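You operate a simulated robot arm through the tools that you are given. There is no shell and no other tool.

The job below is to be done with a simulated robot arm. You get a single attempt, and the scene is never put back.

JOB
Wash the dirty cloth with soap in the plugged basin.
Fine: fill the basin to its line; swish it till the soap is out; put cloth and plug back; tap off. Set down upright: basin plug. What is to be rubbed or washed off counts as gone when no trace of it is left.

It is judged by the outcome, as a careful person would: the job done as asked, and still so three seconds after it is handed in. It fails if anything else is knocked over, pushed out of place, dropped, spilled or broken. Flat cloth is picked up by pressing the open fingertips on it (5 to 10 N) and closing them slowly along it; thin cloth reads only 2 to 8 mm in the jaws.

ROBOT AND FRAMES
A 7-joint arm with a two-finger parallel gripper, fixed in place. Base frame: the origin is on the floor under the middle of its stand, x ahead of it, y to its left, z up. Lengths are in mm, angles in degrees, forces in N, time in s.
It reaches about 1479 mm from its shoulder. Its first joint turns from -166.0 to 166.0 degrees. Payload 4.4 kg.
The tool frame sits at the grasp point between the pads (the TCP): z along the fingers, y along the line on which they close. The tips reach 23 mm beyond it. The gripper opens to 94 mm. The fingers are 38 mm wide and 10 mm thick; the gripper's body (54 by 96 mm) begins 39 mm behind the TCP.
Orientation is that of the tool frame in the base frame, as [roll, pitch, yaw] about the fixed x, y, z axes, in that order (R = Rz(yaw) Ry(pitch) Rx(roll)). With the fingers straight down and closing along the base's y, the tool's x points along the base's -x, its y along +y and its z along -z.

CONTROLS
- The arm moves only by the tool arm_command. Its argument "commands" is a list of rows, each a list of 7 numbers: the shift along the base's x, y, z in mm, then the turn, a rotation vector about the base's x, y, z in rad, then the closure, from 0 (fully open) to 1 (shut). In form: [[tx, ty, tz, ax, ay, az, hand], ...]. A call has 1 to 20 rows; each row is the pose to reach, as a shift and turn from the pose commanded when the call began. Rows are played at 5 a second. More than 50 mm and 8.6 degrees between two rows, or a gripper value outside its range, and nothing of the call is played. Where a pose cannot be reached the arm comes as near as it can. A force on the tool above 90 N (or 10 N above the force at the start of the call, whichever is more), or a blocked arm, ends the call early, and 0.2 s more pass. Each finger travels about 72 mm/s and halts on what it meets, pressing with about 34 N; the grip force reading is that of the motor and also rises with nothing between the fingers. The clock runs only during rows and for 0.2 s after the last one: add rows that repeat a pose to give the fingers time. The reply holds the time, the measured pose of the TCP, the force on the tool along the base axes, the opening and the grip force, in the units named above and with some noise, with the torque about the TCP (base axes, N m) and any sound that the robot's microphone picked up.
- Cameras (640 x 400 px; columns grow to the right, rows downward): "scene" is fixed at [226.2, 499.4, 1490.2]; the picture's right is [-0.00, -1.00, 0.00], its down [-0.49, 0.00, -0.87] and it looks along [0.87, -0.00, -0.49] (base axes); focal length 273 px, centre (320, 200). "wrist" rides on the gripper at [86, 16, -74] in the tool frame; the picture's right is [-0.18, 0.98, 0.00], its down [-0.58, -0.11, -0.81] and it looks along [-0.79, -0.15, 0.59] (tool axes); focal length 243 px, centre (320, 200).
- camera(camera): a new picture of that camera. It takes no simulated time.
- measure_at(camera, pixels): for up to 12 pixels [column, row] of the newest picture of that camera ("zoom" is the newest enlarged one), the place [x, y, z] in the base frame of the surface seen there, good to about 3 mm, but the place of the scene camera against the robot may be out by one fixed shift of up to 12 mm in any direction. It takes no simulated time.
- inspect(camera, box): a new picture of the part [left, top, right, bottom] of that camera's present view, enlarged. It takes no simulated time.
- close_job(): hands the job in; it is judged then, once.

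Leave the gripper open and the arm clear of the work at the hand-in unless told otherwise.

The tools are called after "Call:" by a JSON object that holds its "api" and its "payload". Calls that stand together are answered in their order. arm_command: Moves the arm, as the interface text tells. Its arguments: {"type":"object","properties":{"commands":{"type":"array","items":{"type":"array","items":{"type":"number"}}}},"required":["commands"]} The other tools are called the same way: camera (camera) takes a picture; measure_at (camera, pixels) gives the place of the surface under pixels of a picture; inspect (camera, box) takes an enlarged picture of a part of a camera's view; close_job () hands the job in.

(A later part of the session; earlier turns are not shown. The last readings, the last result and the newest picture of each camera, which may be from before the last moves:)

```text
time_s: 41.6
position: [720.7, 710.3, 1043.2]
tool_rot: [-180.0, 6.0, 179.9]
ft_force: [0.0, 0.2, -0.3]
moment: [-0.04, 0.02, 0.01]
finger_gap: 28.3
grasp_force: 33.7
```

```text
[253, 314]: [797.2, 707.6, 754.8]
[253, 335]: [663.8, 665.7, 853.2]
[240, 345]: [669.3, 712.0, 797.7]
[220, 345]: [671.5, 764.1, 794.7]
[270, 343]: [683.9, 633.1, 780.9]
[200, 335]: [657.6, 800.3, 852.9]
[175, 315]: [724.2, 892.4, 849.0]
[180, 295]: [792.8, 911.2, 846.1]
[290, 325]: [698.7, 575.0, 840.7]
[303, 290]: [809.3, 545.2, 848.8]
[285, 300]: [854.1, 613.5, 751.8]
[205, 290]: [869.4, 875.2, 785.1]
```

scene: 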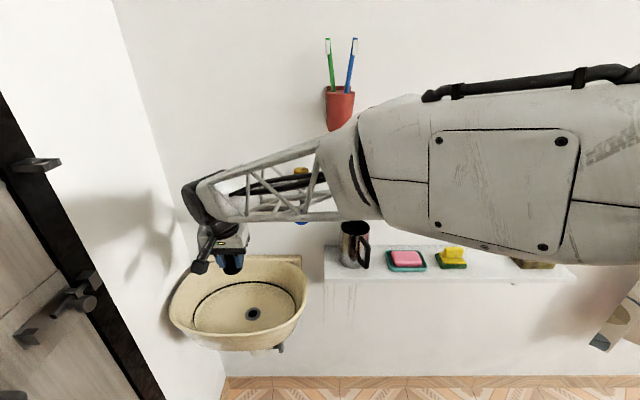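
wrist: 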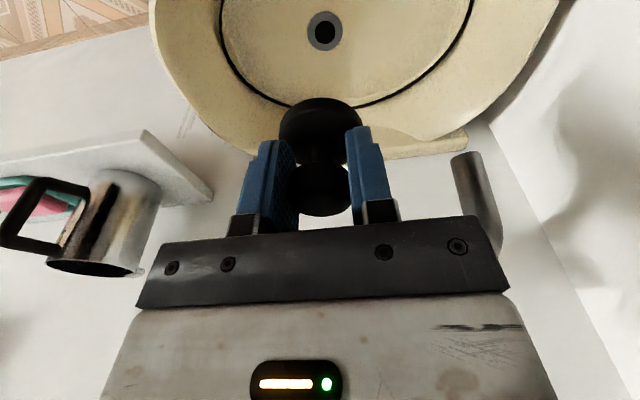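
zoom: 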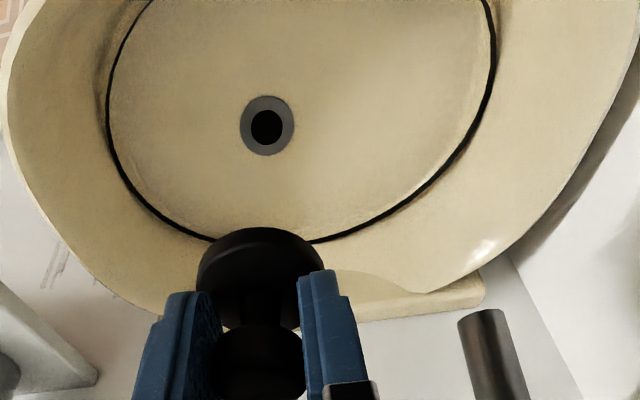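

The drain centre is (795.5, 709.7, 748), and the rim inside spans about x 661–925, y 555–910. To keep the camera box away from the front rim and the wrist away from the spout and lever:
- Yaw the hand −45° here and reduce the tilt to 3°.
- Descend inside the bowl at x=720.
- Slide under the tap to the drain.

First, the slow yaw.

Call:
{"api": "arm_command", "payload": {"commands": [[0, 0, 0, 0.0006, 0.0015, -0.0236, 1], [0, 0, 0, 0.0021, 0.005, -0.0785, 1], [0, 0, 0, 0.0041, 0.0099, -0.157, 1], [0, 0, 0, 0.0062, 0.0149, -0.2356, 1], [0, 0, 0, 0.0082, 0.0198, -0.3141, 1], [0, 0, 0, 0.0103, 0.0248, -0.3926, 1], [0, 0, 0, 0.0124, 0.0298, -0.4711, 1], [0, 0, 0, 0.0144, 0.0347, -0.5496, 1], [0, 0, 0, 0.0165, 0.0397, -0.6282, 1], [0, 0, 0, 0.0185, 0.0446, -0.7067, 1], [0, 0, 0, 0.02, 0.0481, -0.7616, 1], [0, 0, 0, 0.0206, 0.0496, -0.7852, 1], [0, 0, 0, 0.0206, 0.0496, -0.7852, 1]]}}

Call:
{"api": "camera", "payload": {"camera": "wrist"}}

Call:
{"api": "camera", "payload": {"camera": "scene"}}

```text
time_s: 44.4
position: [721.9, 710.3, 1042.4]
tool_rot: [180.0, 3.1, 134.9]
ft_force: [0.4, -0.3, -0.1]
moment: [0.02, -0.01, -0.02]
finger_gap: 28.5
grasp_force: 34.6
```

```text
taken
```

wrist: 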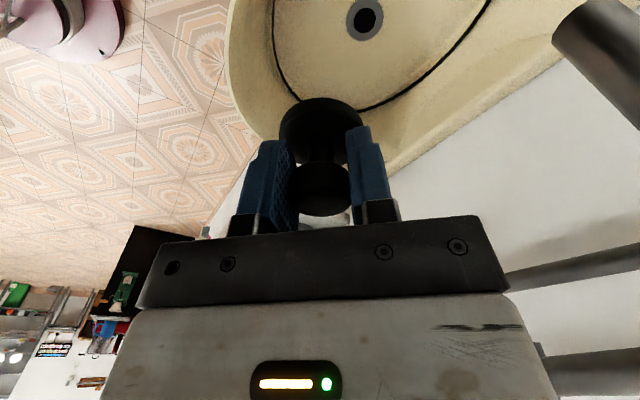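

```text
taken
```

scene: 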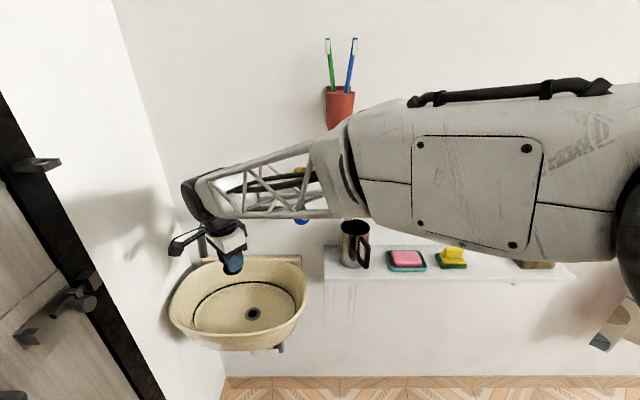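

Yaw done and the plug is still held. Now descending at x=720 straight into the bowl to TCP z≈835; the plug bottom will be near z 797, above the floor at 748.

Call:
{"api": "arm_command", "payload": {"commands": [[0, 0, -2, 0, 0, 0, 1], [0, 0, -6, 0, 0, 0, 1], [0, 0, -12, 0, 0, 0, 1], [0, 0, -20, 0, 0, 0, 1], [0, 0, -30, 0, 0, 0, 1], [0, 0, -42, 0, 0, 0, 1], [0, 0, -55, 0, 0, 0, 1], [0, 0, -69, 0, 0, 0, 1], [0, 0, -83, 0, 0, 0, 1], [0, 0, -97, 0, 0, 0, 1], [0, 0, -111, 0, 0, 0, 1], [0, 0, -125, 0, 0, 0, 1], [0, 0, -139, 0, 0, 0, 1], [0, 0, -153, 0, 0, 0, 1], [0, 0, -167, 0, 0, 0, 1], [0, 0, -180, 0, 0, 0, 1], [0, 0, -191, 0, 0, 0, 1], [0, 0, -200, 0, 0, 0, 1], [0, 0, -206, 0, 0, 0, 1], [0, 0, -208, 0, 0, 0, 1]]}}

Call:
{"api": "camera", "payload": {"camera": "wrist"}}

Call:
{"api": "camera", "payload": {"camera": "scene"}}

```text
time_s: 48.6
position: [719.8, 711.0, 835.7]
tool_rot: [180.0, 3.1, 135.0]
ft_force: [0.0, 0.3, -0.6]
moment: [-0.02, -0.04, 0.0]
finger_gap: 28.2
grasp_force: 34.0
```

```text
taken
```

wrist: 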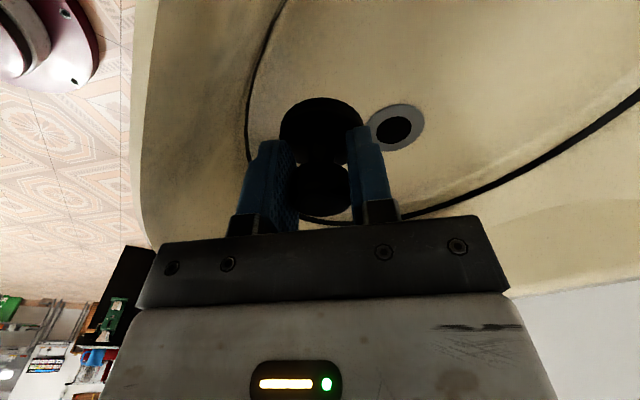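

```text
taken
```

scene: 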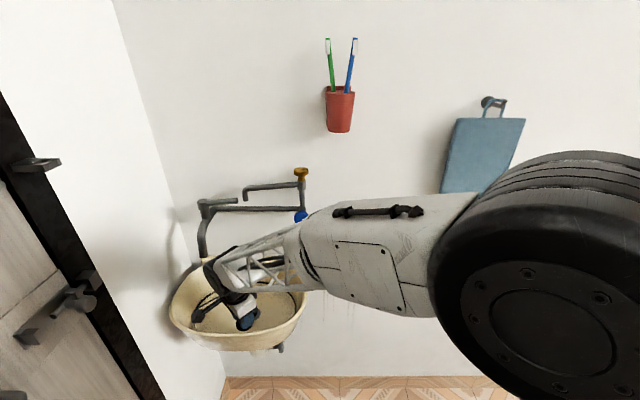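

The plug is inside the bowl, and the drain is visible at (396,128) beyond the right finger. I'll measure drain and plug together for a precise offset.

Call:
{"api": "inspect", "payload": {"camera": "wrist", "box": [240, 60, 460, 220]}}

Call:
{"api": "measure_at", "payload": {"camera": "wrist", "pixels": [[396, 128], [396, 105], [422, 128], [400, 149], [376, 110], [318, 110], [285, 125], [355, 120], [318, 200], [318, 185], [310, 98], [335, 98]]}}

```text
2.50 times, centred on (350, 140) of wrist
```

zoom: 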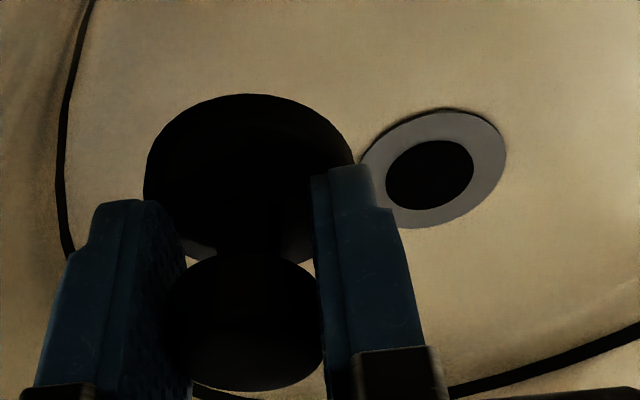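

```text
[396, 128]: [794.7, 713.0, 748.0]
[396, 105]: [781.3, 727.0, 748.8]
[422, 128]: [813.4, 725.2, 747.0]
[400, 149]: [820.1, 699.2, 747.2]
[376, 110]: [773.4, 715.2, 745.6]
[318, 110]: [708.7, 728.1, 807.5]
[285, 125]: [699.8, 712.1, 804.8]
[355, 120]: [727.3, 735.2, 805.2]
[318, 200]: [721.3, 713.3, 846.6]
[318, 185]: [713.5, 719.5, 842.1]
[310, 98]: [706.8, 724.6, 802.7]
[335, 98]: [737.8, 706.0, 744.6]
```

Drain centre confirmed at about (796, 710.5). Sliding the plug over it at this height.

Call:
{"api": "arm_command", "payload": {"commands": [[2, 0, 0, 0, 0, 0, 1], [6, 0, 0, 0, 0, 0, 1], [12, 0, 0, 0, 0, 0, 1], [20, 0, 0, 0, 0, 0, 1], [30, 0, 0, 0, 0, 0, 1], [40, 0, 0, 0, 0, 0, 1], [50, 0, 0, 0, 0, 0, 1], [60, 0, 0, 0, 0, 0, 1], [68, -0.5, 0, 0, 0, 0, 1], [73, -0.5, 0, 0, 0, 0, 1], [76, -0.5, 0, 0, 0, 0, 1], [76, -0.5, 0, 0, 0, 0, 1]]}}

Call:
{"api": "camera", "payload": {"camera": "wrist"}}

Call:
{"api": "camera", "payload": {"camera": "scene"}}

```text
time_s: 51.2
position: [797.3, 710.6, 835.8]
tool_rot: [-180.0, 3.1, 135.0]
ft_force: [0.0, -0.7, -0.6]
moment: [0.01, 0.0, -0.02]
finger_gap: 27.9
grasp_force: 34.0
```

```text
taken
```

wrist: 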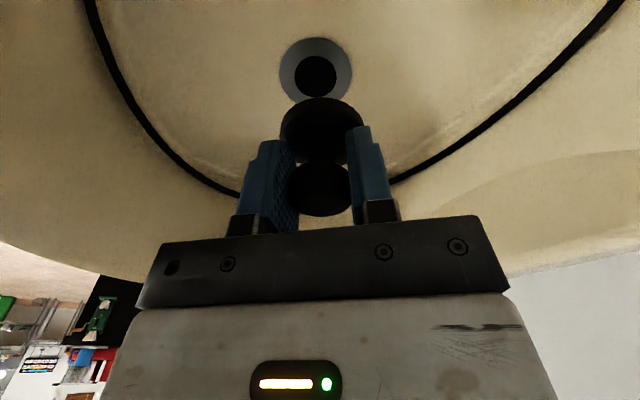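

```text
taken
```

scene: 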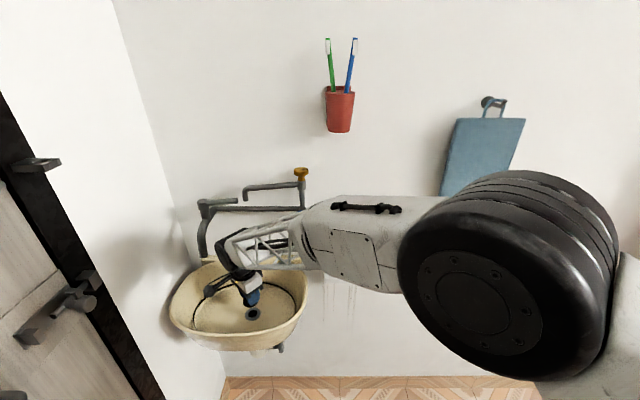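

The drain hole at (316,76) lines up almost exactly under the plug. I'll check with measurements of the ring edges before lowering.

Call:
{"api": "measure_at", "payload": {"camera": "wrist", "pixels": [[316, 76], [281, 72], [352, 70], [316, 39], [295, 76], [336, 76], [316, 58], [290, 120], [350, 120], [320, 102]]}}

```text
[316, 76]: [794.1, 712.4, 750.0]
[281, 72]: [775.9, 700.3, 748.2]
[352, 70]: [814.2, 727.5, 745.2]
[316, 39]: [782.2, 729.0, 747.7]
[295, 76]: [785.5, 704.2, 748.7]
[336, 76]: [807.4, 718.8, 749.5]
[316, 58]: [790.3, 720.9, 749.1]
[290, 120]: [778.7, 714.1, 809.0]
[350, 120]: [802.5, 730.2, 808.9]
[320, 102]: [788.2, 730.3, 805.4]
```

The hole centre reads about (795.5, 711), less than 1 mm off. Lowering slowly; contact is expected near TCP z≈786–788.

Call:
{"api": "arm_command", "payload": {"commands": [[0, 0, -2, 0, 0, 0, 1], [-0.5, 0.5, -6, 0, 0, 0, 1], [-0.5, 0.5, -12, 0, 0, 0, 1], [-0.5, 0.5, -19, 0, 0, 0, 1], [-0.5, 0.5, -26, 0, 0, 0, 1], [-0.5, 0.5, -32, 0, 0, 0, 1], [-0.5, 0.5, -37, 0, 0, 0, 1], [-0.5, 0.5, -41, 0, 0, 0, 1], [-0.5, 0.5, -44, 0, 0, 0, 1], [-0.5, 0.5, -46, 0, 0, 0, 1]]}}

Call:
{"api": "camera", "payload": {"camera": "wrist"}}

Call:
{"api": "inspect", "payload": {"camera": "wrist", "box": [240, 60, 400, 220]}}

```text
time_s: 53.4
position: [794.5, 710.9, 789.5]
tool_rot: [179.9, 3.1, 135.0]
ft_force: [-0.5, 0.9, -0.8]
moment: [-0.01, -0.01, 0.0]
finger_gap: 27.8
grasp_force: 34.0
```

```text
taken
```

wrist: 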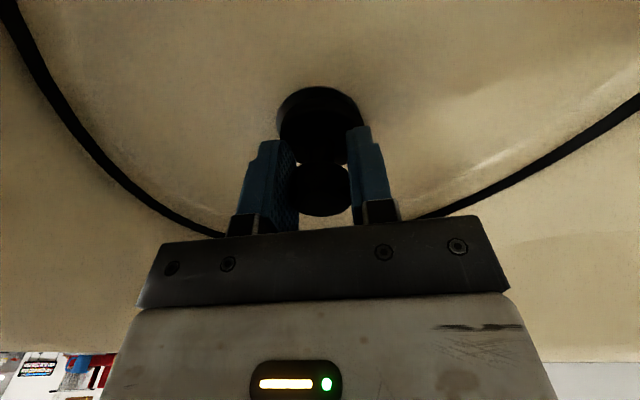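

```text
2.50 times, centred on (320, 140) of wrist
```

zoom: 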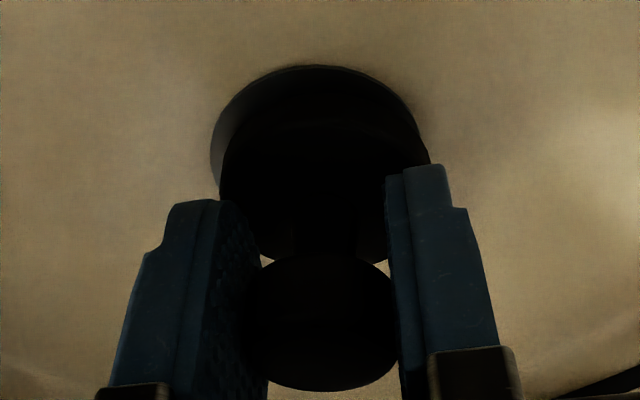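

The drain ring shows slightly on the left of the disc, so I'll shift about 1.5 mm that way and lower in 1 mm steps to contact.

Call:
{"api": "arm_command", "payload": {"commands": [[-1, -1, 0, 0, 0, 0, 1], [-1, -1, -1, 0, 0, 0, 1], [-1, -1, -2, 0, 0, 0, 1], [-1, -1, -3, 0, 0, 0, 1]]}}

```text
time_s: 54.4
position: [795.1, 710.6, 787.1]
tool_rot: [-180.0, 3.1, 135.0]
ft_force: [-0.7, 0.7, -0.6]
moment: [-0.01, -0.01, -0.01]
finger_gap: 28.4
grasp_force: 34.6
```

Call:
{"api": "arm_command", "payload": {"commands": [[0, 0, -1, 0, 0, 0, 1], [0, 0, -2, 0, 0, 0, 1], [0, 0, -2, 0, 0, 0, 1]]}}

```text
time_s: 55.2
position: [795.6, 710.1, 785.8]
tool_rot: [179.9, 3.1, 135.0]
ft_force: [2.4, 0.2, 10.1]
moment: [-0.18, -0.11, 0.03]
finger_gap: 28.0
grasp_force: 33.9
```

Contact (10 N). Pressing 2 mm further to seat it, then I'll check before letting go.

Call:
{"api": "arm_command", "payload": {"commands": [[0, 0, -1, 0, 0, 0, 1], [0, 0, -2, 0, 0, 0, 1], [0, 0, -2, 0, 0, 0, 1]]}}

Call:
{"api": "inspect", "payload": {"camera": "wrist", "box": [240, 60, 400, 220]}}

```text
time_s: 56.0
position: [795.6, 711.3, 785.2]
tool_rot: [179.8, 3.1, 135.0]
ft_force: [4.6, 2.5, 31.5]
moment: [-0.53, -0.32, 0.08]
finger_gap: 28.3
grasp_force: 33.8
```

```text
2.50 times, centred on (320, 140) of wrist
```

zoom: 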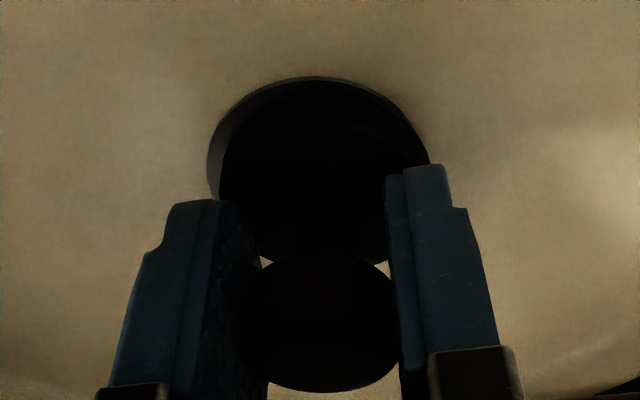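

Hard contact at 31 N. The plug sits on the drain, concentric within about 1.5 mm. I'll ease the load off and open the fingers partway.

Call:
{"api": "arm_command", "payload": {"commands": [[0, 0, 1, 0, 0, 0, 1], [0, 0, 2, 0, 0, 0, 1], [0, 0, 2, 0, 0, 0, 0.68], [0, 0, 2, 0, 0, 0, 0.6], [0, 0, 2, 0, 0, 0, 0.5], [0, 0, 2, 0, 0, 0, 0.4], [0, 0, 2, 0, 0, 0, 0.4]]}}

Call:
{"api": "camera", "payload": {"camera": "wrist"}}

Call:
{"api": "inspect", "payload": {"camera": "wrist", "box": [240, 60, 400, 220]}}

```text
time_s: 57.6
position: [795.3, 710.1, 784.2]
tool_rot: [180.0, 3.1, 135.0]
ft_force: [-0.2, -0.2, -0.4]
moment: [0.0, -0.01, -0.01]
finger_gap: 56.5
grasp_force: 0.0
```

```text
taken
```

wrist: 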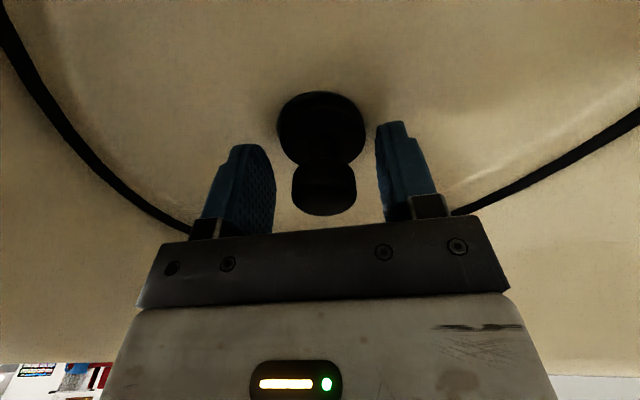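

```text
2.50 times, centred on (320, 140) of wrist
```

zoom: 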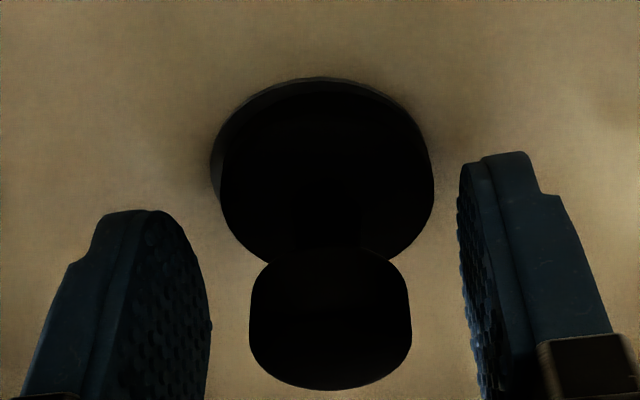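

The plug stands upright over the drain, released. Retracting: up, back to x=720 inside the bowl, then up and out.

Call:
{"api": "arm_command", "payload": {"commands": [[0, 0, 10, 0, 0, 0, 0.4], [0, 0, 25, 0, 0, 0, 0.4], [0, 0, 50, 0, 0, 0, 0.4], [-25, 0, 51, 0, 0, 0, 0.4], [-50, 0, 51, 0, 0, 0, 0.4], [-76, 0, 51, 0, 0, 0, 0.4], [-85, 0, 80, 0, 0, 0, 0.2], [-95, 0, 120, 0, 0, 0, 0], [-105, 0, 160, 0, 0, 0, 0], [-115, 0, 200, 0, 0, 0, 0], [-125, 0, 240, 0, 0, 0, 0], [-125, 0, 240, 0, 0, 0, 0]]}}

Call:
{"api": "camera", "payload": {"camera": "scene"}}

Call:
{"api": "camera", "payload": {"camera": "wrist"}}

```text
time_s: 60.2
position: [671.0, 707.8, 1024.0]
tool_rot: [-179.9, 3.0, 135.0]
ft_force: [0.2, -0.3, -0.8]
moment: [0.01, 0.0, 0.0]
finger_gap: 93.8
grasp_force: 0.1
```

```text
taken
```

scene: 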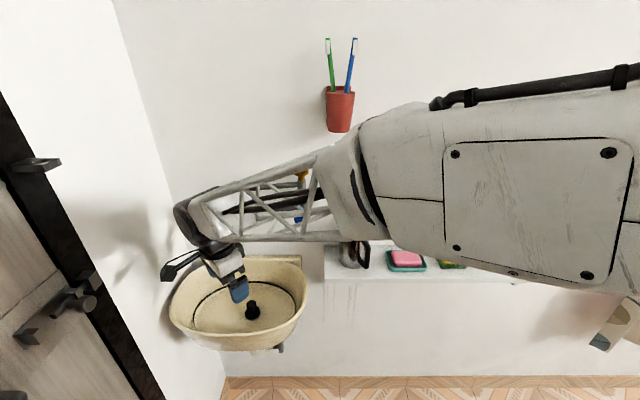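

```text
taken
```

wrist: 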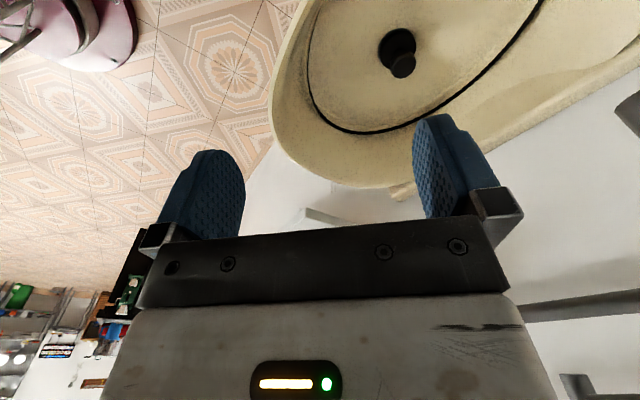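

The plug sits in the drain. Next I'll look at the taps straight on: raise the hand, undo the yaw, and tilt it 30° so the wrist camera looks nearly level at the lever and knobs.

Call:
{"api": "arm_command", "payload": {"commands": [[0, -5, 30, -0.0185, -0.0447, 0.0771, 0], [0, -12, 65, -0.037, -0.0893, 0.1541, 0], [0, -20, 100, -0.0555, -0.134, 0.2312, 0], [3, -30, 130, -0.074, -0.1787, 0.3083, 0], [6, -40, 155, -0.0925, -0.2233, 0.3853, 0], [10, -50, 175, -0.111, -0.268, 0.4624, 0], [15, -60, 190, -0.1295, -0.3127, 0.5395, 0], [20, -65, 200, -0.148, -0.3573, 0.6165, 0], [25, -70, 205, -0.1665, -0.402, 0.6936, 0], [30, -70, 205, -0.18503, -0.44668, 0.77066, 0], [30, -70, 205, -0.18503, -0.44668, 0.77066, 0]]}}

Call:
{"api": "camera", "payload": {"camera": "wrist"}}

Call:
{"api": "inspect", "payload": {"camera": "wrist", "box": [200, 20, 460, 220]}}

```text
time_s: 62.6
position: [699.5, 640.4, 1229.4]
tool_rot: [-180.0, 30.2, -179.9]
ft_force: [-0.7, -0.9, -0.9]
moment: [0.03, -0.02, 0.0]
finger_gap: 93.9
grasp_force: 0.0
```

```text
taken
```

wrist: 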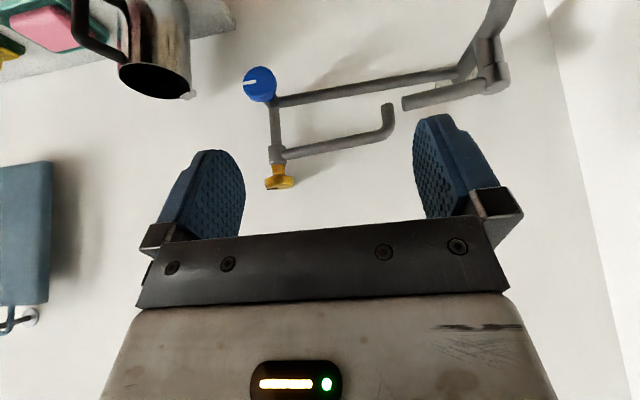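

```text
2.00 times, centred on (330, 120) of wrist
```

zoom: 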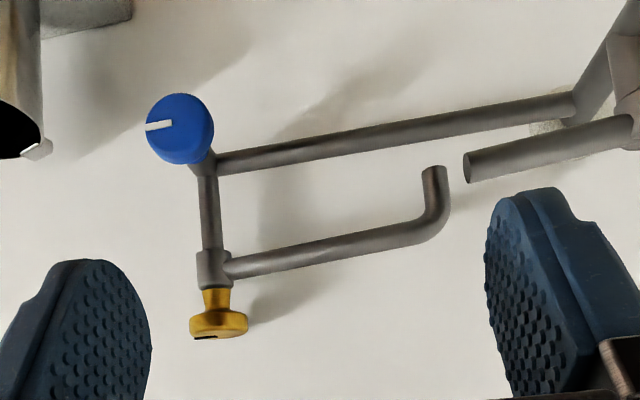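

I can see the lever bar end-on at (405,103), the blue knob with a white mark pointing toward −y, and the yellow knob with its own short spout. I'll measure the lever's cross-section and the knob faces.

Call:
{"api": "measure_at", "payload": {"camera": "zoom", "pixels": [[470, 155], [470, 168], [470, 180], [540, 140], [540, 128], [540, 158], [600, 125], [625, 100], [180, 130], [150, 130], [212, 130], [180, 95]]}}

Call:
{"api": "measure_at", "payload": {"camera": "wrist", "pixels": [[405, 103], [440, 95], [470, 88], [496, 72], [496, 50], [485, 45], [505, 15], [388, 108], [380, 132], [280, 184], [268, 185], [290, 185]]}}

Call:
{"api": "inspect", "payload": {"camera": "wrist", "box": [380, 0, 560, 130]}}

```text
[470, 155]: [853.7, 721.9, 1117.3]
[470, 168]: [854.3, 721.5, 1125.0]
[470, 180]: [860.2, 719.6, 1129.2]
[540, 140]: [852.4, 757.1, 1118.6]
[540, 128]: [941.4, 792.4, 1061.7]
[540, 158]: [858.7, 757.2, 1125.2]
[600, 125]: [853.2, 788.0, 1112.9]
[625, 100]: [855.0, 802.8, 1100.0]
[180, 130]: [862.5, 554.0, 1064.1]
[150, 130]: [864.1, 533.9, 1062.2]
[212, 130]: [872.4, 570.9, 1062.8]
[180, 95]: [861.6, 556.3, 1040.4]
```

```text
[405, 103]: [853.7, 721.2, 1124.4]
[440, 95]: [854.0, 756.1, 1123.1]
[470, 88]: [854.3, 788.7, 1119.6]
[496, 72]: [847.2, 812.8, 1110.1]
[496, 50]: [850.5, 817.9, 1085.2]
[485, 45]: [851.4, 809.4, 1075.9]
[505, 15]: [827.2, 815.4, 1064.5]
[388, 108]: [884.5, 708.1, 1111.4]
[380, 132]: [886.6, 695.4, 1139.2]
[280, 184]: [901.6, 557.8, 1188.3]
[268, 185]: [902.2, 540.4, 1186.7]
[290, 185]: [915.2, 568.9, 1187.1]
```

```text
3.08 times, centred on (470, 65) of wrist
```

zoom: 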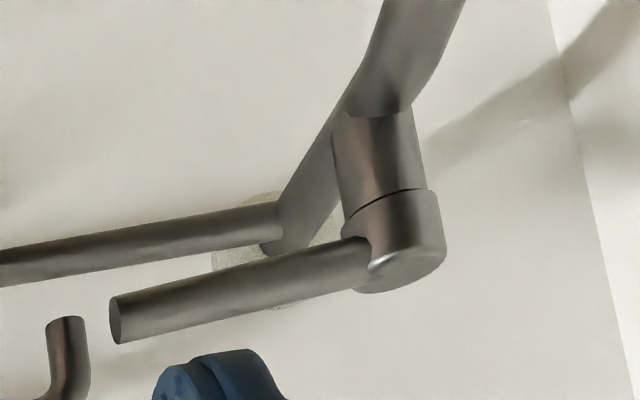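

A seam on the body shows the lever cap rotates about the body's vertical axis at about (862, 812), so the lever swings horizontally. I'll cage it loosely between the fingers from above, with the closing axis along x and the camera on the −y side, and swing it gently outward. First, reorient in free space.

Call:
{"api": "arm_command", "payload": {"commands": [[0, 5, 5, -0.0395, 0.0232, 0.1148, 0], [0, 10, 10, -0.0791, 0.0463, 0.2296, 0], [0, 15, 15, -0.1186, 0.0695, 0.3445, 0], [0, 20, 20, -0.1582, 0.0927, 0.4593, 0], [0, 30, 25, -0.1977, 0.1159, 0.5741, 0], [0, 40, 30, -0.2372, 0.139, 0.6889, 0], [0, 50, 33, -0.2768, 0.1622, 0.8038, 0], [0, 60, 36, -0.3163, 0.1854, 0.9186, 0], [0, 70, 38, -0.3558, 0.2085, 1.0334, 0], [0, 80, 40, -0.3954, 0.2317, 1.1482, 0], [0, 90, 40, -0.4349, 0.2549, 1.263, 0], [0, 100, 40, -0.4745, 0.278, 1.3779, 0], [0, 105, 40, -0.514, 0.3012, 1.4927, 0], [0, 105, 40, -0.514, 0.3012, 1.4927, 0]]}}

Call:
{"api": "camera", "payload": {"camera": "wrist"}}

Call:
{"api": "camera", "payload": {"camera": "scene"}}

```text
time_s: 65.6
position: [701.2, 744.5, 1269.5]
tool_rot: [-172.1, 0.1, -90.0]
ft_force: [0.1, 0.0, -0.1]
moment: [0.0, 0.0, 0.04]
finger_gap: 93.9
grasp_force: 0.1
```

```text
taken
```

wrist: 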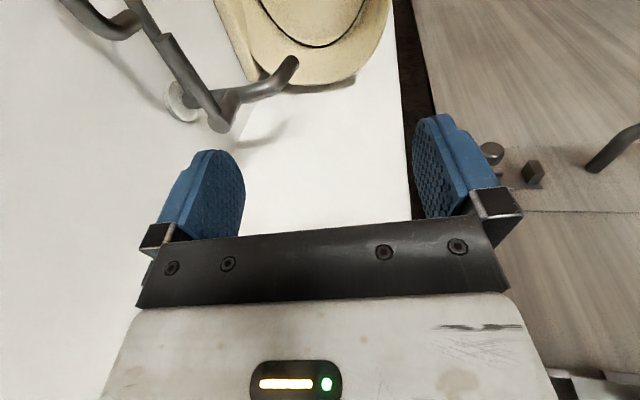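

```text
taken
```

scene: 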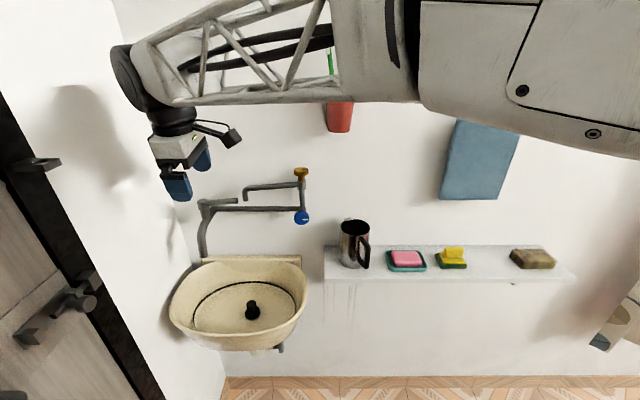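

The hand is oriented as planned. Moving over the lever at z=1250, then lowering so the open fingers straddle it at y≈752.

Call:
{"api": "arm_command", "payload": {"commands": [[25, 2, 0, 0, 0, 0, 0], [60, 4, -5, 0, 0, 0, 0], [100, 6, -10, 0, 0, 0, 0], [135, 7, -15, 0, 0, 0, 0], [155, 7, -20, 0, 0, 0, 0], [162, 7, -25, 0, 0, 0, 0], [162, 7, -45, 0, 0, 0, 0], [162, 7, -65, 0, 0, 0, 0], [162, 7, -80, 0, 0, 0, 0], [162, 7, -80, 0, 0, 0, 0]]}}

Call:
{"api": "camera", "payload": {"camera": "wrist"}}

Call:
{"api": "camera", "payload": {"camera": "scene"}}

```text
time_s: 67.8
position: [861.9, 754.4, 1191.5]
tool_rot: [-171.9, 0.1, -90.0]
ft_force: [0.1, 0.0, 0.3]
moment: [-0.01, 0.0, 0.01]
finger_gap: 94.0
grasp_force: 0.1
```

```text
taken
```

wrist: 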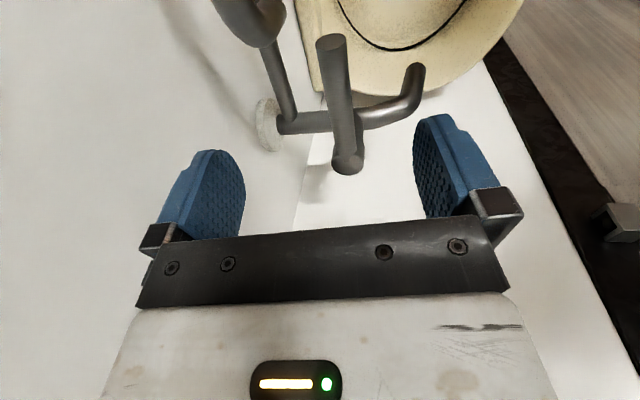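

```text
taken
```

scene: 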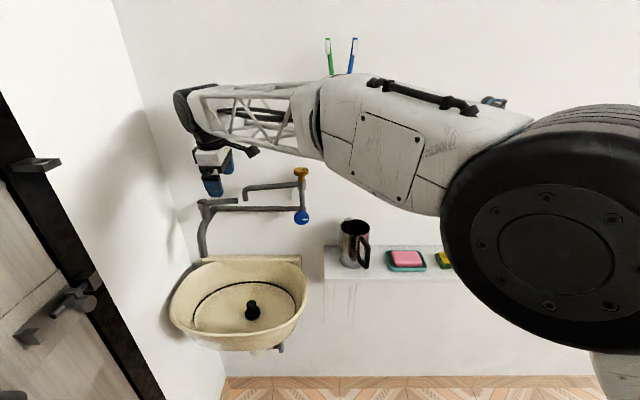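

The lever lies between the fingers in view (bar from (330,45) to (348,160)). Its column fits x≈862. Lowering 65 mm so the fingers straddle it.

Call:
{"api": "arm_command", "payload": {"commands": [[0, 0, -12, 0, 0, 0, 0], [0, 0, -28, 0, 0, 0, 0], [0, 0, -45, 0, 0, 0, 0], [0, 0, -58, 0, 0, 0, 0], [0, 0, -65.5, 0, 0, 0, 0], [0, 0, -65.5, 0, 0, 0, 0]]}}

Call:
{"api": "camera", "payload": {"camera": "wrist"}}

Call:
{"api": "inspect", "payload": {"camera": "scene", "box": [160, 80, 340, 230]}}

```text
time_s: 69.2
position: [862.4, 750.8, 1122.5]
tool_rot: [-172.0, 0.1, -90.0]
ft_force: [0.8, -0.1, -0.6]
moment: [0.02, 0.03, 0.01]
finger_gap: 94.2
grasp_force: 0.0
```

```text
taken
```

wrist: 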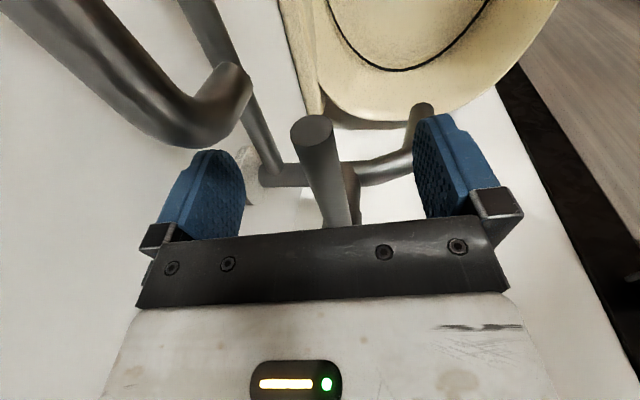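

```text
2.67 times, centred on (250, 155) of scene
```

zoom: 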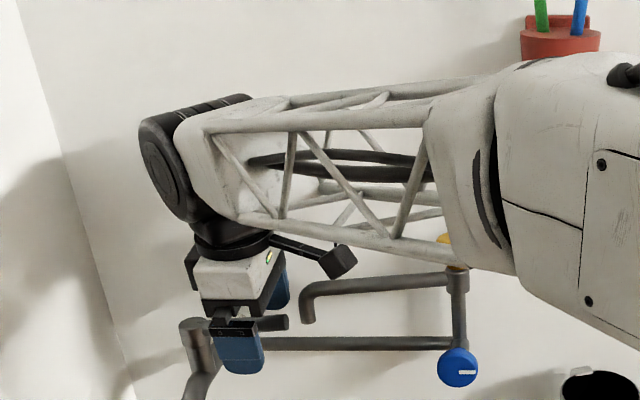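

The fingers straddle the lever cleanly. I'll close loosely to about 37 mm so they cage the bar without clamping.

Call:
{"api": "arm_command", "payload": {"commands": [[0, 0, 0, 0, 0, 0, 0.2], [0, 0, 0, 0, 0, 0, 0.4], [0, 0, 0, 0, 0, 0, 0.6], [0, 0, 0, 0, 0, 0, 0.6]]}}

Call:
{"api": "camera", "payload": {"camera": "wrist"}}

```text
time_s: 70.2
position: [861.9, 749.4, 1122.4]
tool_rot: [-172.0, 0.1, -89.9]
ft_force: [0.3, -0.9, 0.1]
moment: [0.01, 0.01, 0.0]
finger_gap: 37.6
grasp_force: 0.0
```

```text
taken
```

wrist: 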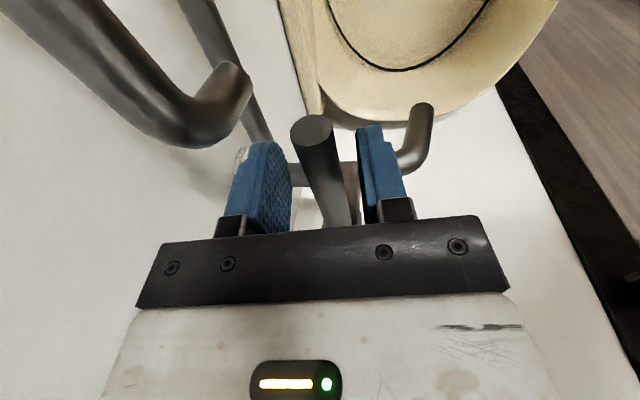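

The bar is caged with about 8 mm slack. Now a gentle swing of about 12° away from the wall, watching force and listening.

Call:
{"api": "arm_command", "payload": {"commands": [[-4, 0.3, 0, 0, 0, -0.07, 0.6], [-8, 0.7, 0, 0, 0, -0.14, 0.6], [-12, 1.3, 0, 0, 0, -0.21, 0.6], [-12, 1.3, 0, 0, 0, -0.21, 0.6]]}}

Call:
{"api": "camera", "payload": {"camera": "wrist"}}

```text
time_s: 71.2
position: [851.2, 752.8, 1123.3]
tool_rot: [-172.1, 0.1, -102.0]
ft_force: [0.2, 0.3, -0.5]
moment: [-0.01, -0.02, 0.03]
finger_gap: 37.9
grasp_force: 0.2
```

```text
taken
```

wrist: 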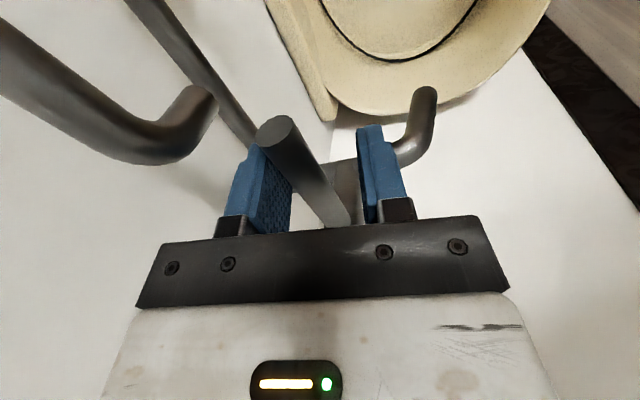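

The back finger is just about touching the bar, with no load yet. Continuing the arc in small steps.

Call:
{"api": "arm_command", "payload": {"commands": [[-4, 0.6, 0, 0, 0, 0, 0.6], [-8, 1.2, 0, 0, 0, 0, 0.6], [-12, 2, 0, 0, 0, -0.07, 0.6], [-12, 2, 0, 0, 0, -0.07, 0.6]]}}

Call:
{"api": "camera", "payload": {"camera": "wrist"}}

```text
time_s: 72.2
position: [838.5, 755.1, 1123.6]
tool_rot: [-172.0, 0.1, -106.0]
ft_force: [-0.2, -0.2, -0.1]
moment: [0.01, -0.03, 0.02]
finger_gap: 37.6
grasp_force: 0.2
```

```text
taken
```

wrist: 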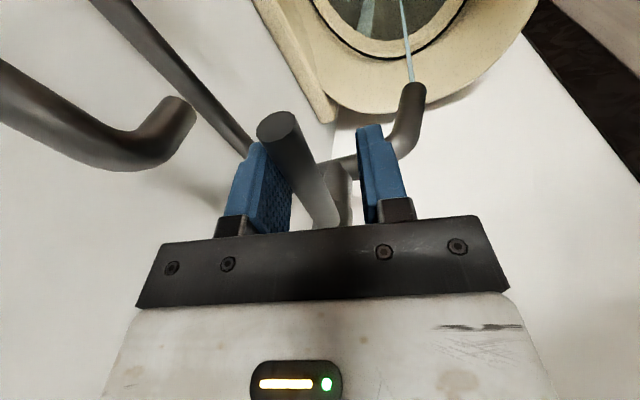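

Water is running from the main spout into the basin, so the lever is the tap. I'll check the level in the scene view.

Call:
{"api": "inspect", "payload": {"camera": "scene", "box": [150, 180, 330, 360]}}

Call:
{"api": "inspect", "payload": {"camera": "wrist", "box": [260, 0, 560, 130]}}

```text
2.22 times, centred on (240, 270) of scene
```

zoom: 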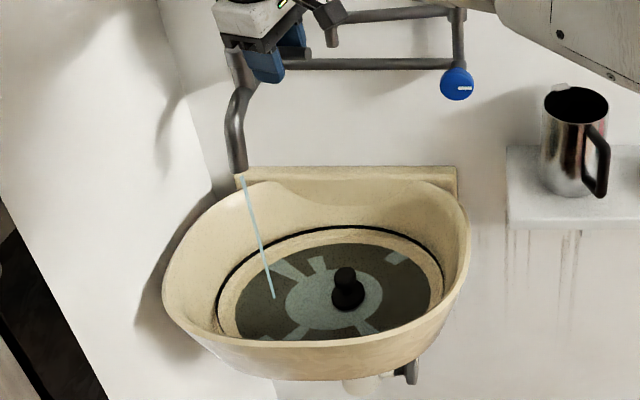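

```text
2.13 times, centred on (410, 65) of wrist
```

zoom: 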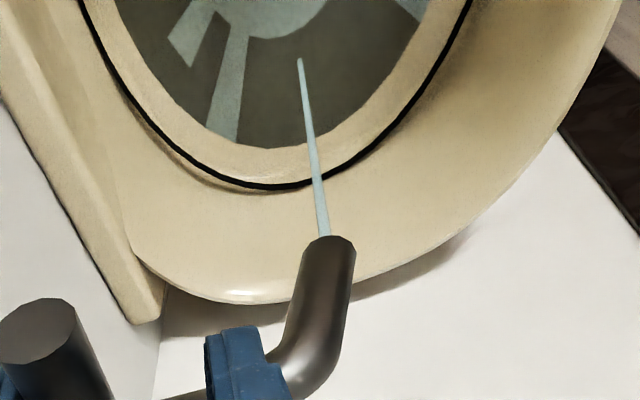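

Water is collecting and its surface still lies inside the line. I'll measure the surface height against the line height.

Call:
{"api": "measure_at", "payload": {"camera": "scene", "pixels": [[215, 305], [225, 312], [280, 310], [262, 325], [270, 288], [251, 283], [240, 284], [230, 285], [285, 300], [291, 307], [214, 308], [210, 305]]}}

Call:
{"api": "camera", "payload": {"camera": "scene"}}

```text
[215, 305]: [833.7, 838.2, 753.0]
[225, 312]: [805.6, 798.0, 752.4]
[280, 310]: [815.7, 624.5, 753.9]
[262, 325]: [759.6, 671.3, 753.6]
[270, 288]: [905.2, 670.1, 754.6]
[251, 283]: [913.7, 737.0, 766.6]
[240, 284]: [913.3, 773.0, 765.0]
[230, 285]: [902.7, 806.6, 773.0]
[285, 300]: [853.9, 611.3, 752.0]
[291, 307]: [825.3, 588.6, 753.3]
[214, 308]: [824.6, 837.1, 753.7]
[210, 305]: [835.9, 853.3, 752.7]
```

```text
taken
```

scene: 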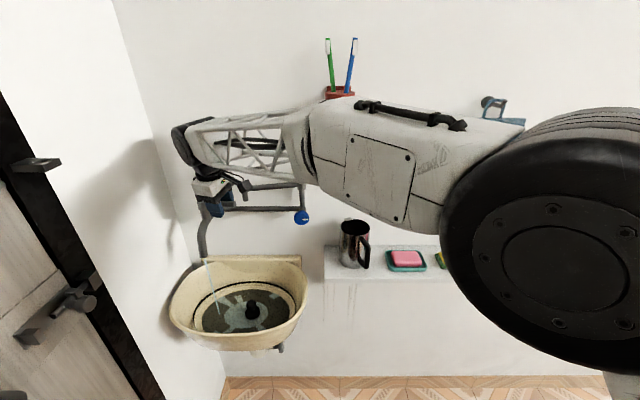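

The surface is only about 1 mm above the floor and the line is at about z 770 in the same camera. I'll hold the lever as it is for 2 s to learn the fill rate.

Call:
{"api": "arm_command", "payload": {"commands": [[0, 0, 0, 0, 0, 0, 0.6], [0, 0, 0, 0, 0, 0, 0.6], [0, 0, 0, 0, 0, 0, 0.6], [0, 0, 0, 0, 0, 0, 0.6], [0, 0, 0, 0, 0, 0, 0.6], [0, 0, 0, 0, 0, 0, 0.6], [0, 0, 0, 0, 0, 0, 0.6], [0, 0, 0, 0, 0, 0, 0.6], [0, 0, 0, 0, 0, 0, 0.6]]}}

Call:
{"api": "inspect", "payload": {"camera": "scene", "box": [150, 180, 330, 360]}}

Call:
{"api": "measure_at", "payload": {"camera": "scene", "pixels": [[215, 305], [225, 312], [280, 310], [262, 325], [270, 295], [285, 305]]}}

```text
time_s: 74.2
position: [838.9, 757.2, 1124.7]
tool_rot: [-172.0, 0.2, -106.0]
ft_force: [0.2, 0.6, 0.2]
moment: [-0.04, 0.02, -0.02]
finger_gap: 37.5
grasp_force: 0.0
```

```text
2.22 times, centred on (240, 270) of scene
```

zoom: 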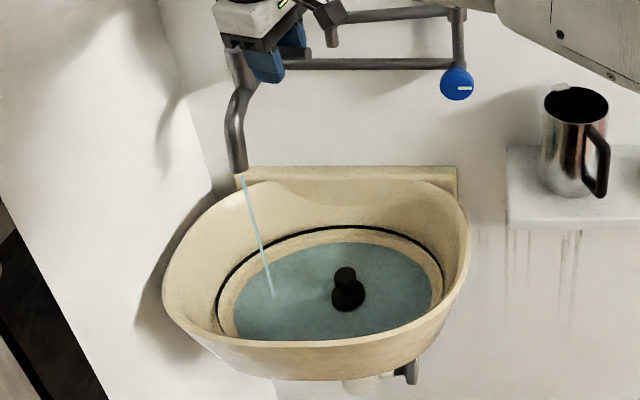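

```text
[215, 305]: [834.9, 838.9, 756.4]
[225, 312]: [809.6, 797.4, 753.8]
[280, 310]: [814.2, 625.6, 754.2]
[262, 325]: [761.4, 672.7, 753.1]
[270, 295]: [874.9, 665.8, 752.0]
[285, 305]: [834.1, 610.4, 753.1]
```

The rise is slow (well under 1 mm/s). I'll swing the lever about another 18° for more flow.

Call:
{"api": "arm_command", "payload": {"commands": [[-5, 3, 0, 0, 0, -0.07, 0.6], [-10, 6.5, 0, 0, 0, -0.15, 0.6], [-14, 10.5, 0, 0, 0, -0.23, 0.6], [-18, 14, 0, 0, 0, -0.3, 0.6], [-18, 14, 0, 0, 0, -0.3, 0.6]]}}

Call:
{"api": "camera", "payload": {"camera": "wrist"}}

Call:
{"api": "inspect", "payload": {"camera": "scene", "box": [150, 180, 330, 360]}}

Call:
{"api": "measure_at", "payload": {"camera": "scene", "pixels": [[215, 305], [225, 312], [280, 310], [262, 325], [270, 295], [285, 305]]}}

```text
time_s: 75.4
position: [819.1, 767.8, 1122.4]
tool_rot: [-172.0, 0.1, -123.2]
ft_force: [0.2, -0.1, -0.3]
moment: [0.0, -0.02, -0.02]
finger_gap: 37.5
grasp_force: 0.2
```

```text
taken
```

wrist: 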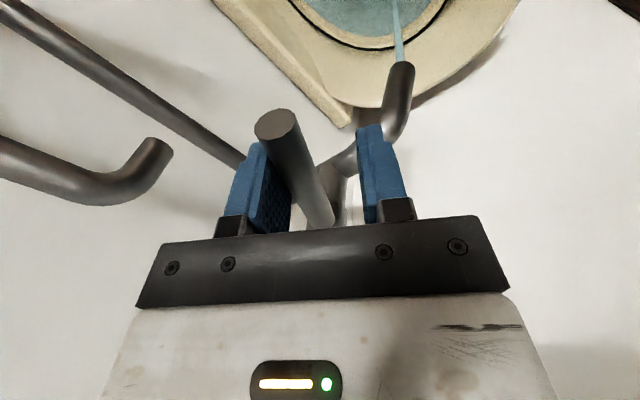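

```text
2.22 times, centred on (240, 270) of scene
```

zoom: 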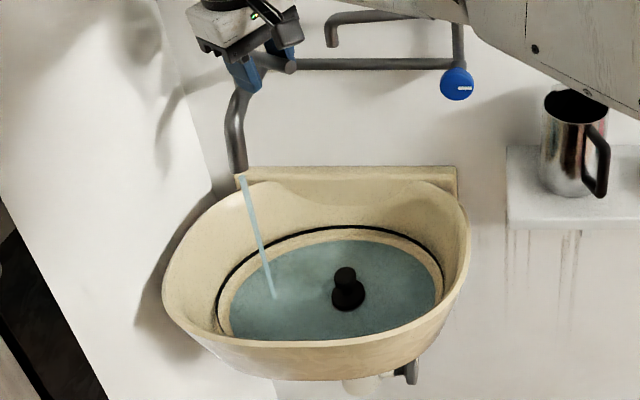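

```text
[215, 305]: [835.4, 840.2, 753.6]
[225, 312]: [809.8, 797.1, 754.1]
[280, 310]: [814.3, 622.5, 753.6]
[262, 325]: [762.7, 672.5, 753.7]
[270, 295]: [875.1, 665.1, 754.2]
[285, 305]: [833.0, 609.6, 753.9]
```

Flow is stronger. The water edge is creeping outward toward the line (back edge near row 240, line near row 228 in the zoom). Holding another 2.4 s.

Call:
{"api": "arm_command", "payload": {"commands": [[0, 0, 0, 0, 0, 0, 0.6], [0, 0, 0, 0, 0, 0, 0.6], [0, 0, 0, 0, 0, 0, 0.6], [0, 0, 0, 0, 0, 0, 0.6], [0, 0, 0, 0, 0, 0, 0.6], [0, 0, 0, 0, 0, 0, 0.6], [0, 0, 0, 0, 0, 0, 0.6], [0, 0, 0, 0, 0, 0, 0.6], [0, 0, 0, 0, 0, 0, 0.6], [0, 0, 0, 0, 0, 0, 0.6], [0, 0, 0, 0, 0, 0, 0.6]]}}

Call:
{"api": "inspect", "payload": {"camera": "scene", "box": [180, 250, 310, 360]}}

Call:
{"api": "measure_at", "payload": {"camera": "scene", "pixels": [[215, 305], [225, 312], [280, 310], [262, 325], [270, 295], [285, 305]]}}

```text
time_s: 77.8
position: [820.1, 768.0, 1123.5]
tool_rot: [-172.0, 0.1, -123.1]
ft_force: [1.5, -0.6, -0.3]
moment: [-0.01, -0.03, 0.01]
finger_gap: 37.6
grasp_force: 0.0
```

```text
3.64 times, centred on (245, 305) of scene
```

zoom: 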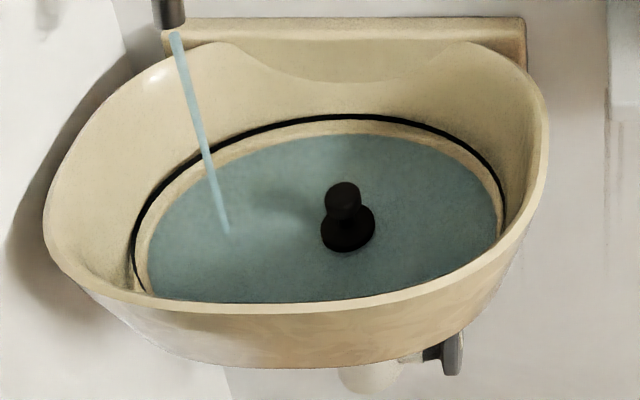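

```text
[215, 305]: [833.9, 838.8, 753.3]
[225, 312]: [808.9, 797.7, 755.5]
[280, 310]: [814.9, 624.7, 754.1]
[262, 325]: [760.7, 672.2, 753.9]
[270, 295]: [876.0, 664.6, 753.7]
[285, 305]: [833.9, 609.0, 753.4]
```

The water edge is now about 18 zoom px inside the line at the back. Flow is moderate, so I'll open the lever about another 17° and hold briefly.

Call:
{"api": "arm_command", "payload": {"commands": [[-3.5, 5, 0, 0, 0, -0.08, 0.6], [-7, 10, 0, 0, 0, -0.16, 0.6], [-10, 15, 0, 0, 0, -0.24, 0.6], [-12.5, 20, 0, 0, 0, -0.32, 0.6], [-12.5, 20, 0, 0, 0, -0.32, 0.6]]}}

Call:
{"api": "camera", "payload": {"camera": "wrist"}}

Call:
{"api": "inspect", "payload": {"camera": "scene", "box": [180, 250, 310, 360]}}

```text
time_s: 79.0
position: [807.5, 789.4, 1123.2]
tool_rot: [-171.9, 0.1, -141.7]
ft_force: [1.0, -0.4, -0.2]
moment: [-0.04, 0.0, -0.01]
finger_gap: 37.9
grasp_force: 0.5
```

```text
taken
```

wrist: 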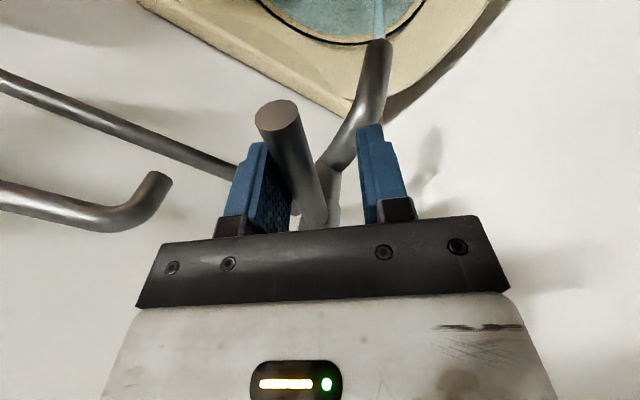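

```text
3.64 times, centred on (245, 305) of scene
```

zoom: 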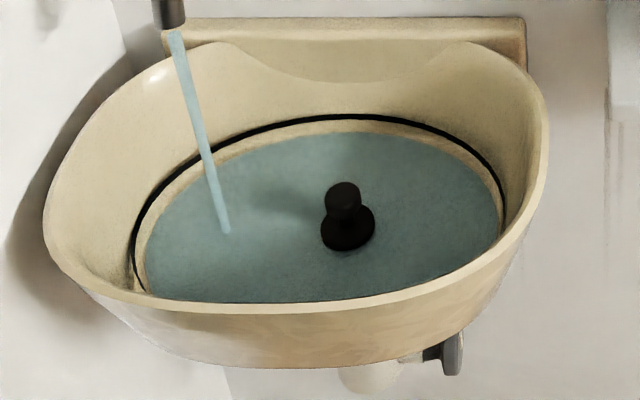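

Good flow. The back water edge is at row ~131, the line at ~116. Holding 2 s more.

Call:
{"api": "arm_command", "payload": {"commands": [[0, 0, 0, 0, 0, 0, 0.6], [0, 0, 0, 0, 0, 0, 0.6], [0, 0, 0, 0, 0, 0, 0.6], [0, 0, 0, 0, 0, 0, 0.6], [0, 0, 0, 0, 0, 0, 0.6], [0, 0, 0, 0, 0, 0, 0.6], [0, 0, 0, 0, 0, 0, 0.6], [0, 0, 0, 0, 0, 0, 0.6], [0, 0, 0, 0, 0, 0, 0.6]]}}

Call:
{"api": "inspect", "payload": {"camera": "scene", "box": [180, 250, 310, 360]}}

Call:
{"api": "measure_at", "payload": {"camera": "zoom", "pixels": [[250, 200], [420, 200], [300, 270], [340, 126], [340, 116], [200, 280]]}}

```text
time_s: 81.0
position: [806.8, 789.4, 1123.6]
tool_rot: [-172.0, 0.2, -141.4]
ft_force: [-0.5, 0.9, 0.4]
moment: [-0.01, 0.0, 0.0]
finger_gap: 37.5
grasp_force: 0.1
```

```text
3.64 times, centred on (245, 305) of scene
```

zoom: 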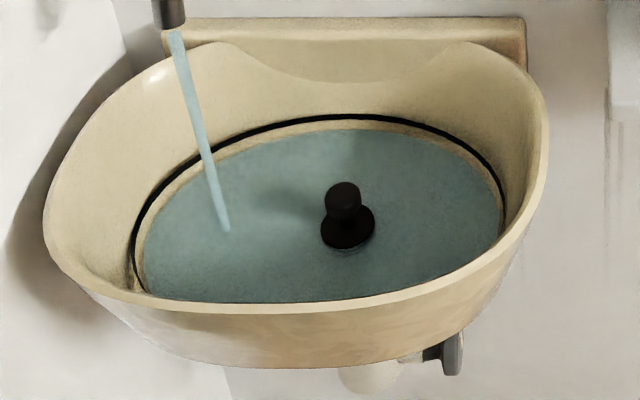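

```text
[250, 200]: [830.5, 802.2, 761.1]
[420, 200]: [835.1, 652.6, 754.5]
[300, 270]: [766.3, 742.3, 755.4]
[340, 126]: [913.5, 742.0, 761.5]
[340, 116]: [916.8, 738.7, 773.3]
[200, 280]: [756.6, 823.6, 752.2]
```

By the back wall readings the level is at about z≈758 against the line's 772, rising roughly 1 mm/s. Holding another 3.6 s.

Call:
{"api": "arm_command", "payload": {"commands": [[0, 0, 0, 0, 0, 0, 0.6], [0, 0, 0, 0, 0, 0, 0.6], [0, 0, 0, 0, 0, 0, 0.6], [0, 0, 0, 0, 0, 0, 0.6], [0, 0, 0, 0, 0, 0, 0.6], [0, 0, 0, 0, 0, 0, 0.6], [0, 0, 0, 0, 0, 0, 0.6], [0, 0, 0, 0, 0, 0, 0.6], [0, 0, 0, 0, 0, 0, 0.6], [0, 0, 0, 0, 0, 0, 0.6], [0, 0, 0, 0, 0, 0, 0.6], [0, 0, 0, 0, 0, 0, 0.6], [0, 0, 0, 0, 0, 0, 0.6], [0, 0, 0, 0, 0, 0, 0.6], [0, 0, 0, 0, 0, 0, 0.6], [0, 0, 0, 0, 0, 0, 0.6], [0, 0, 0, 0, 0, 0, 0.6]]}}

Call:
{"api": "inspect", "payload": {"camera": "scene", "box": [180, 250, 310, 360]}}

```text
time_s: 84.6
position: [808.4, 789.3, 1124.7]
tool_rot: [-171.9, 0.2, -141.5]
ft_force: [-0.8, -0.1, -0.3]
moment: [0.01, 0.02, -0.01]
finger_gap: 37.5
grasp_force: 0.0
```

```text
3.64 times, centred on (245, 305) of scene
```

zoom: 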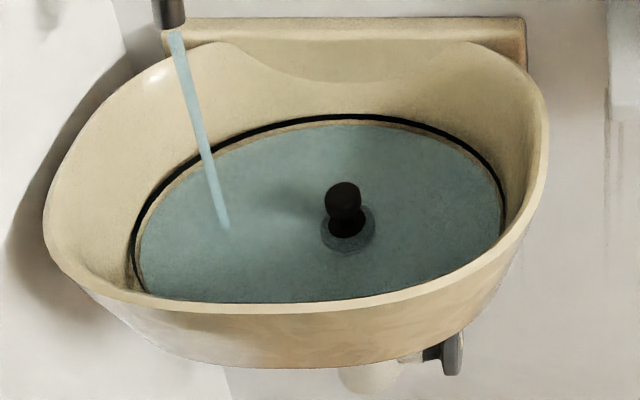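

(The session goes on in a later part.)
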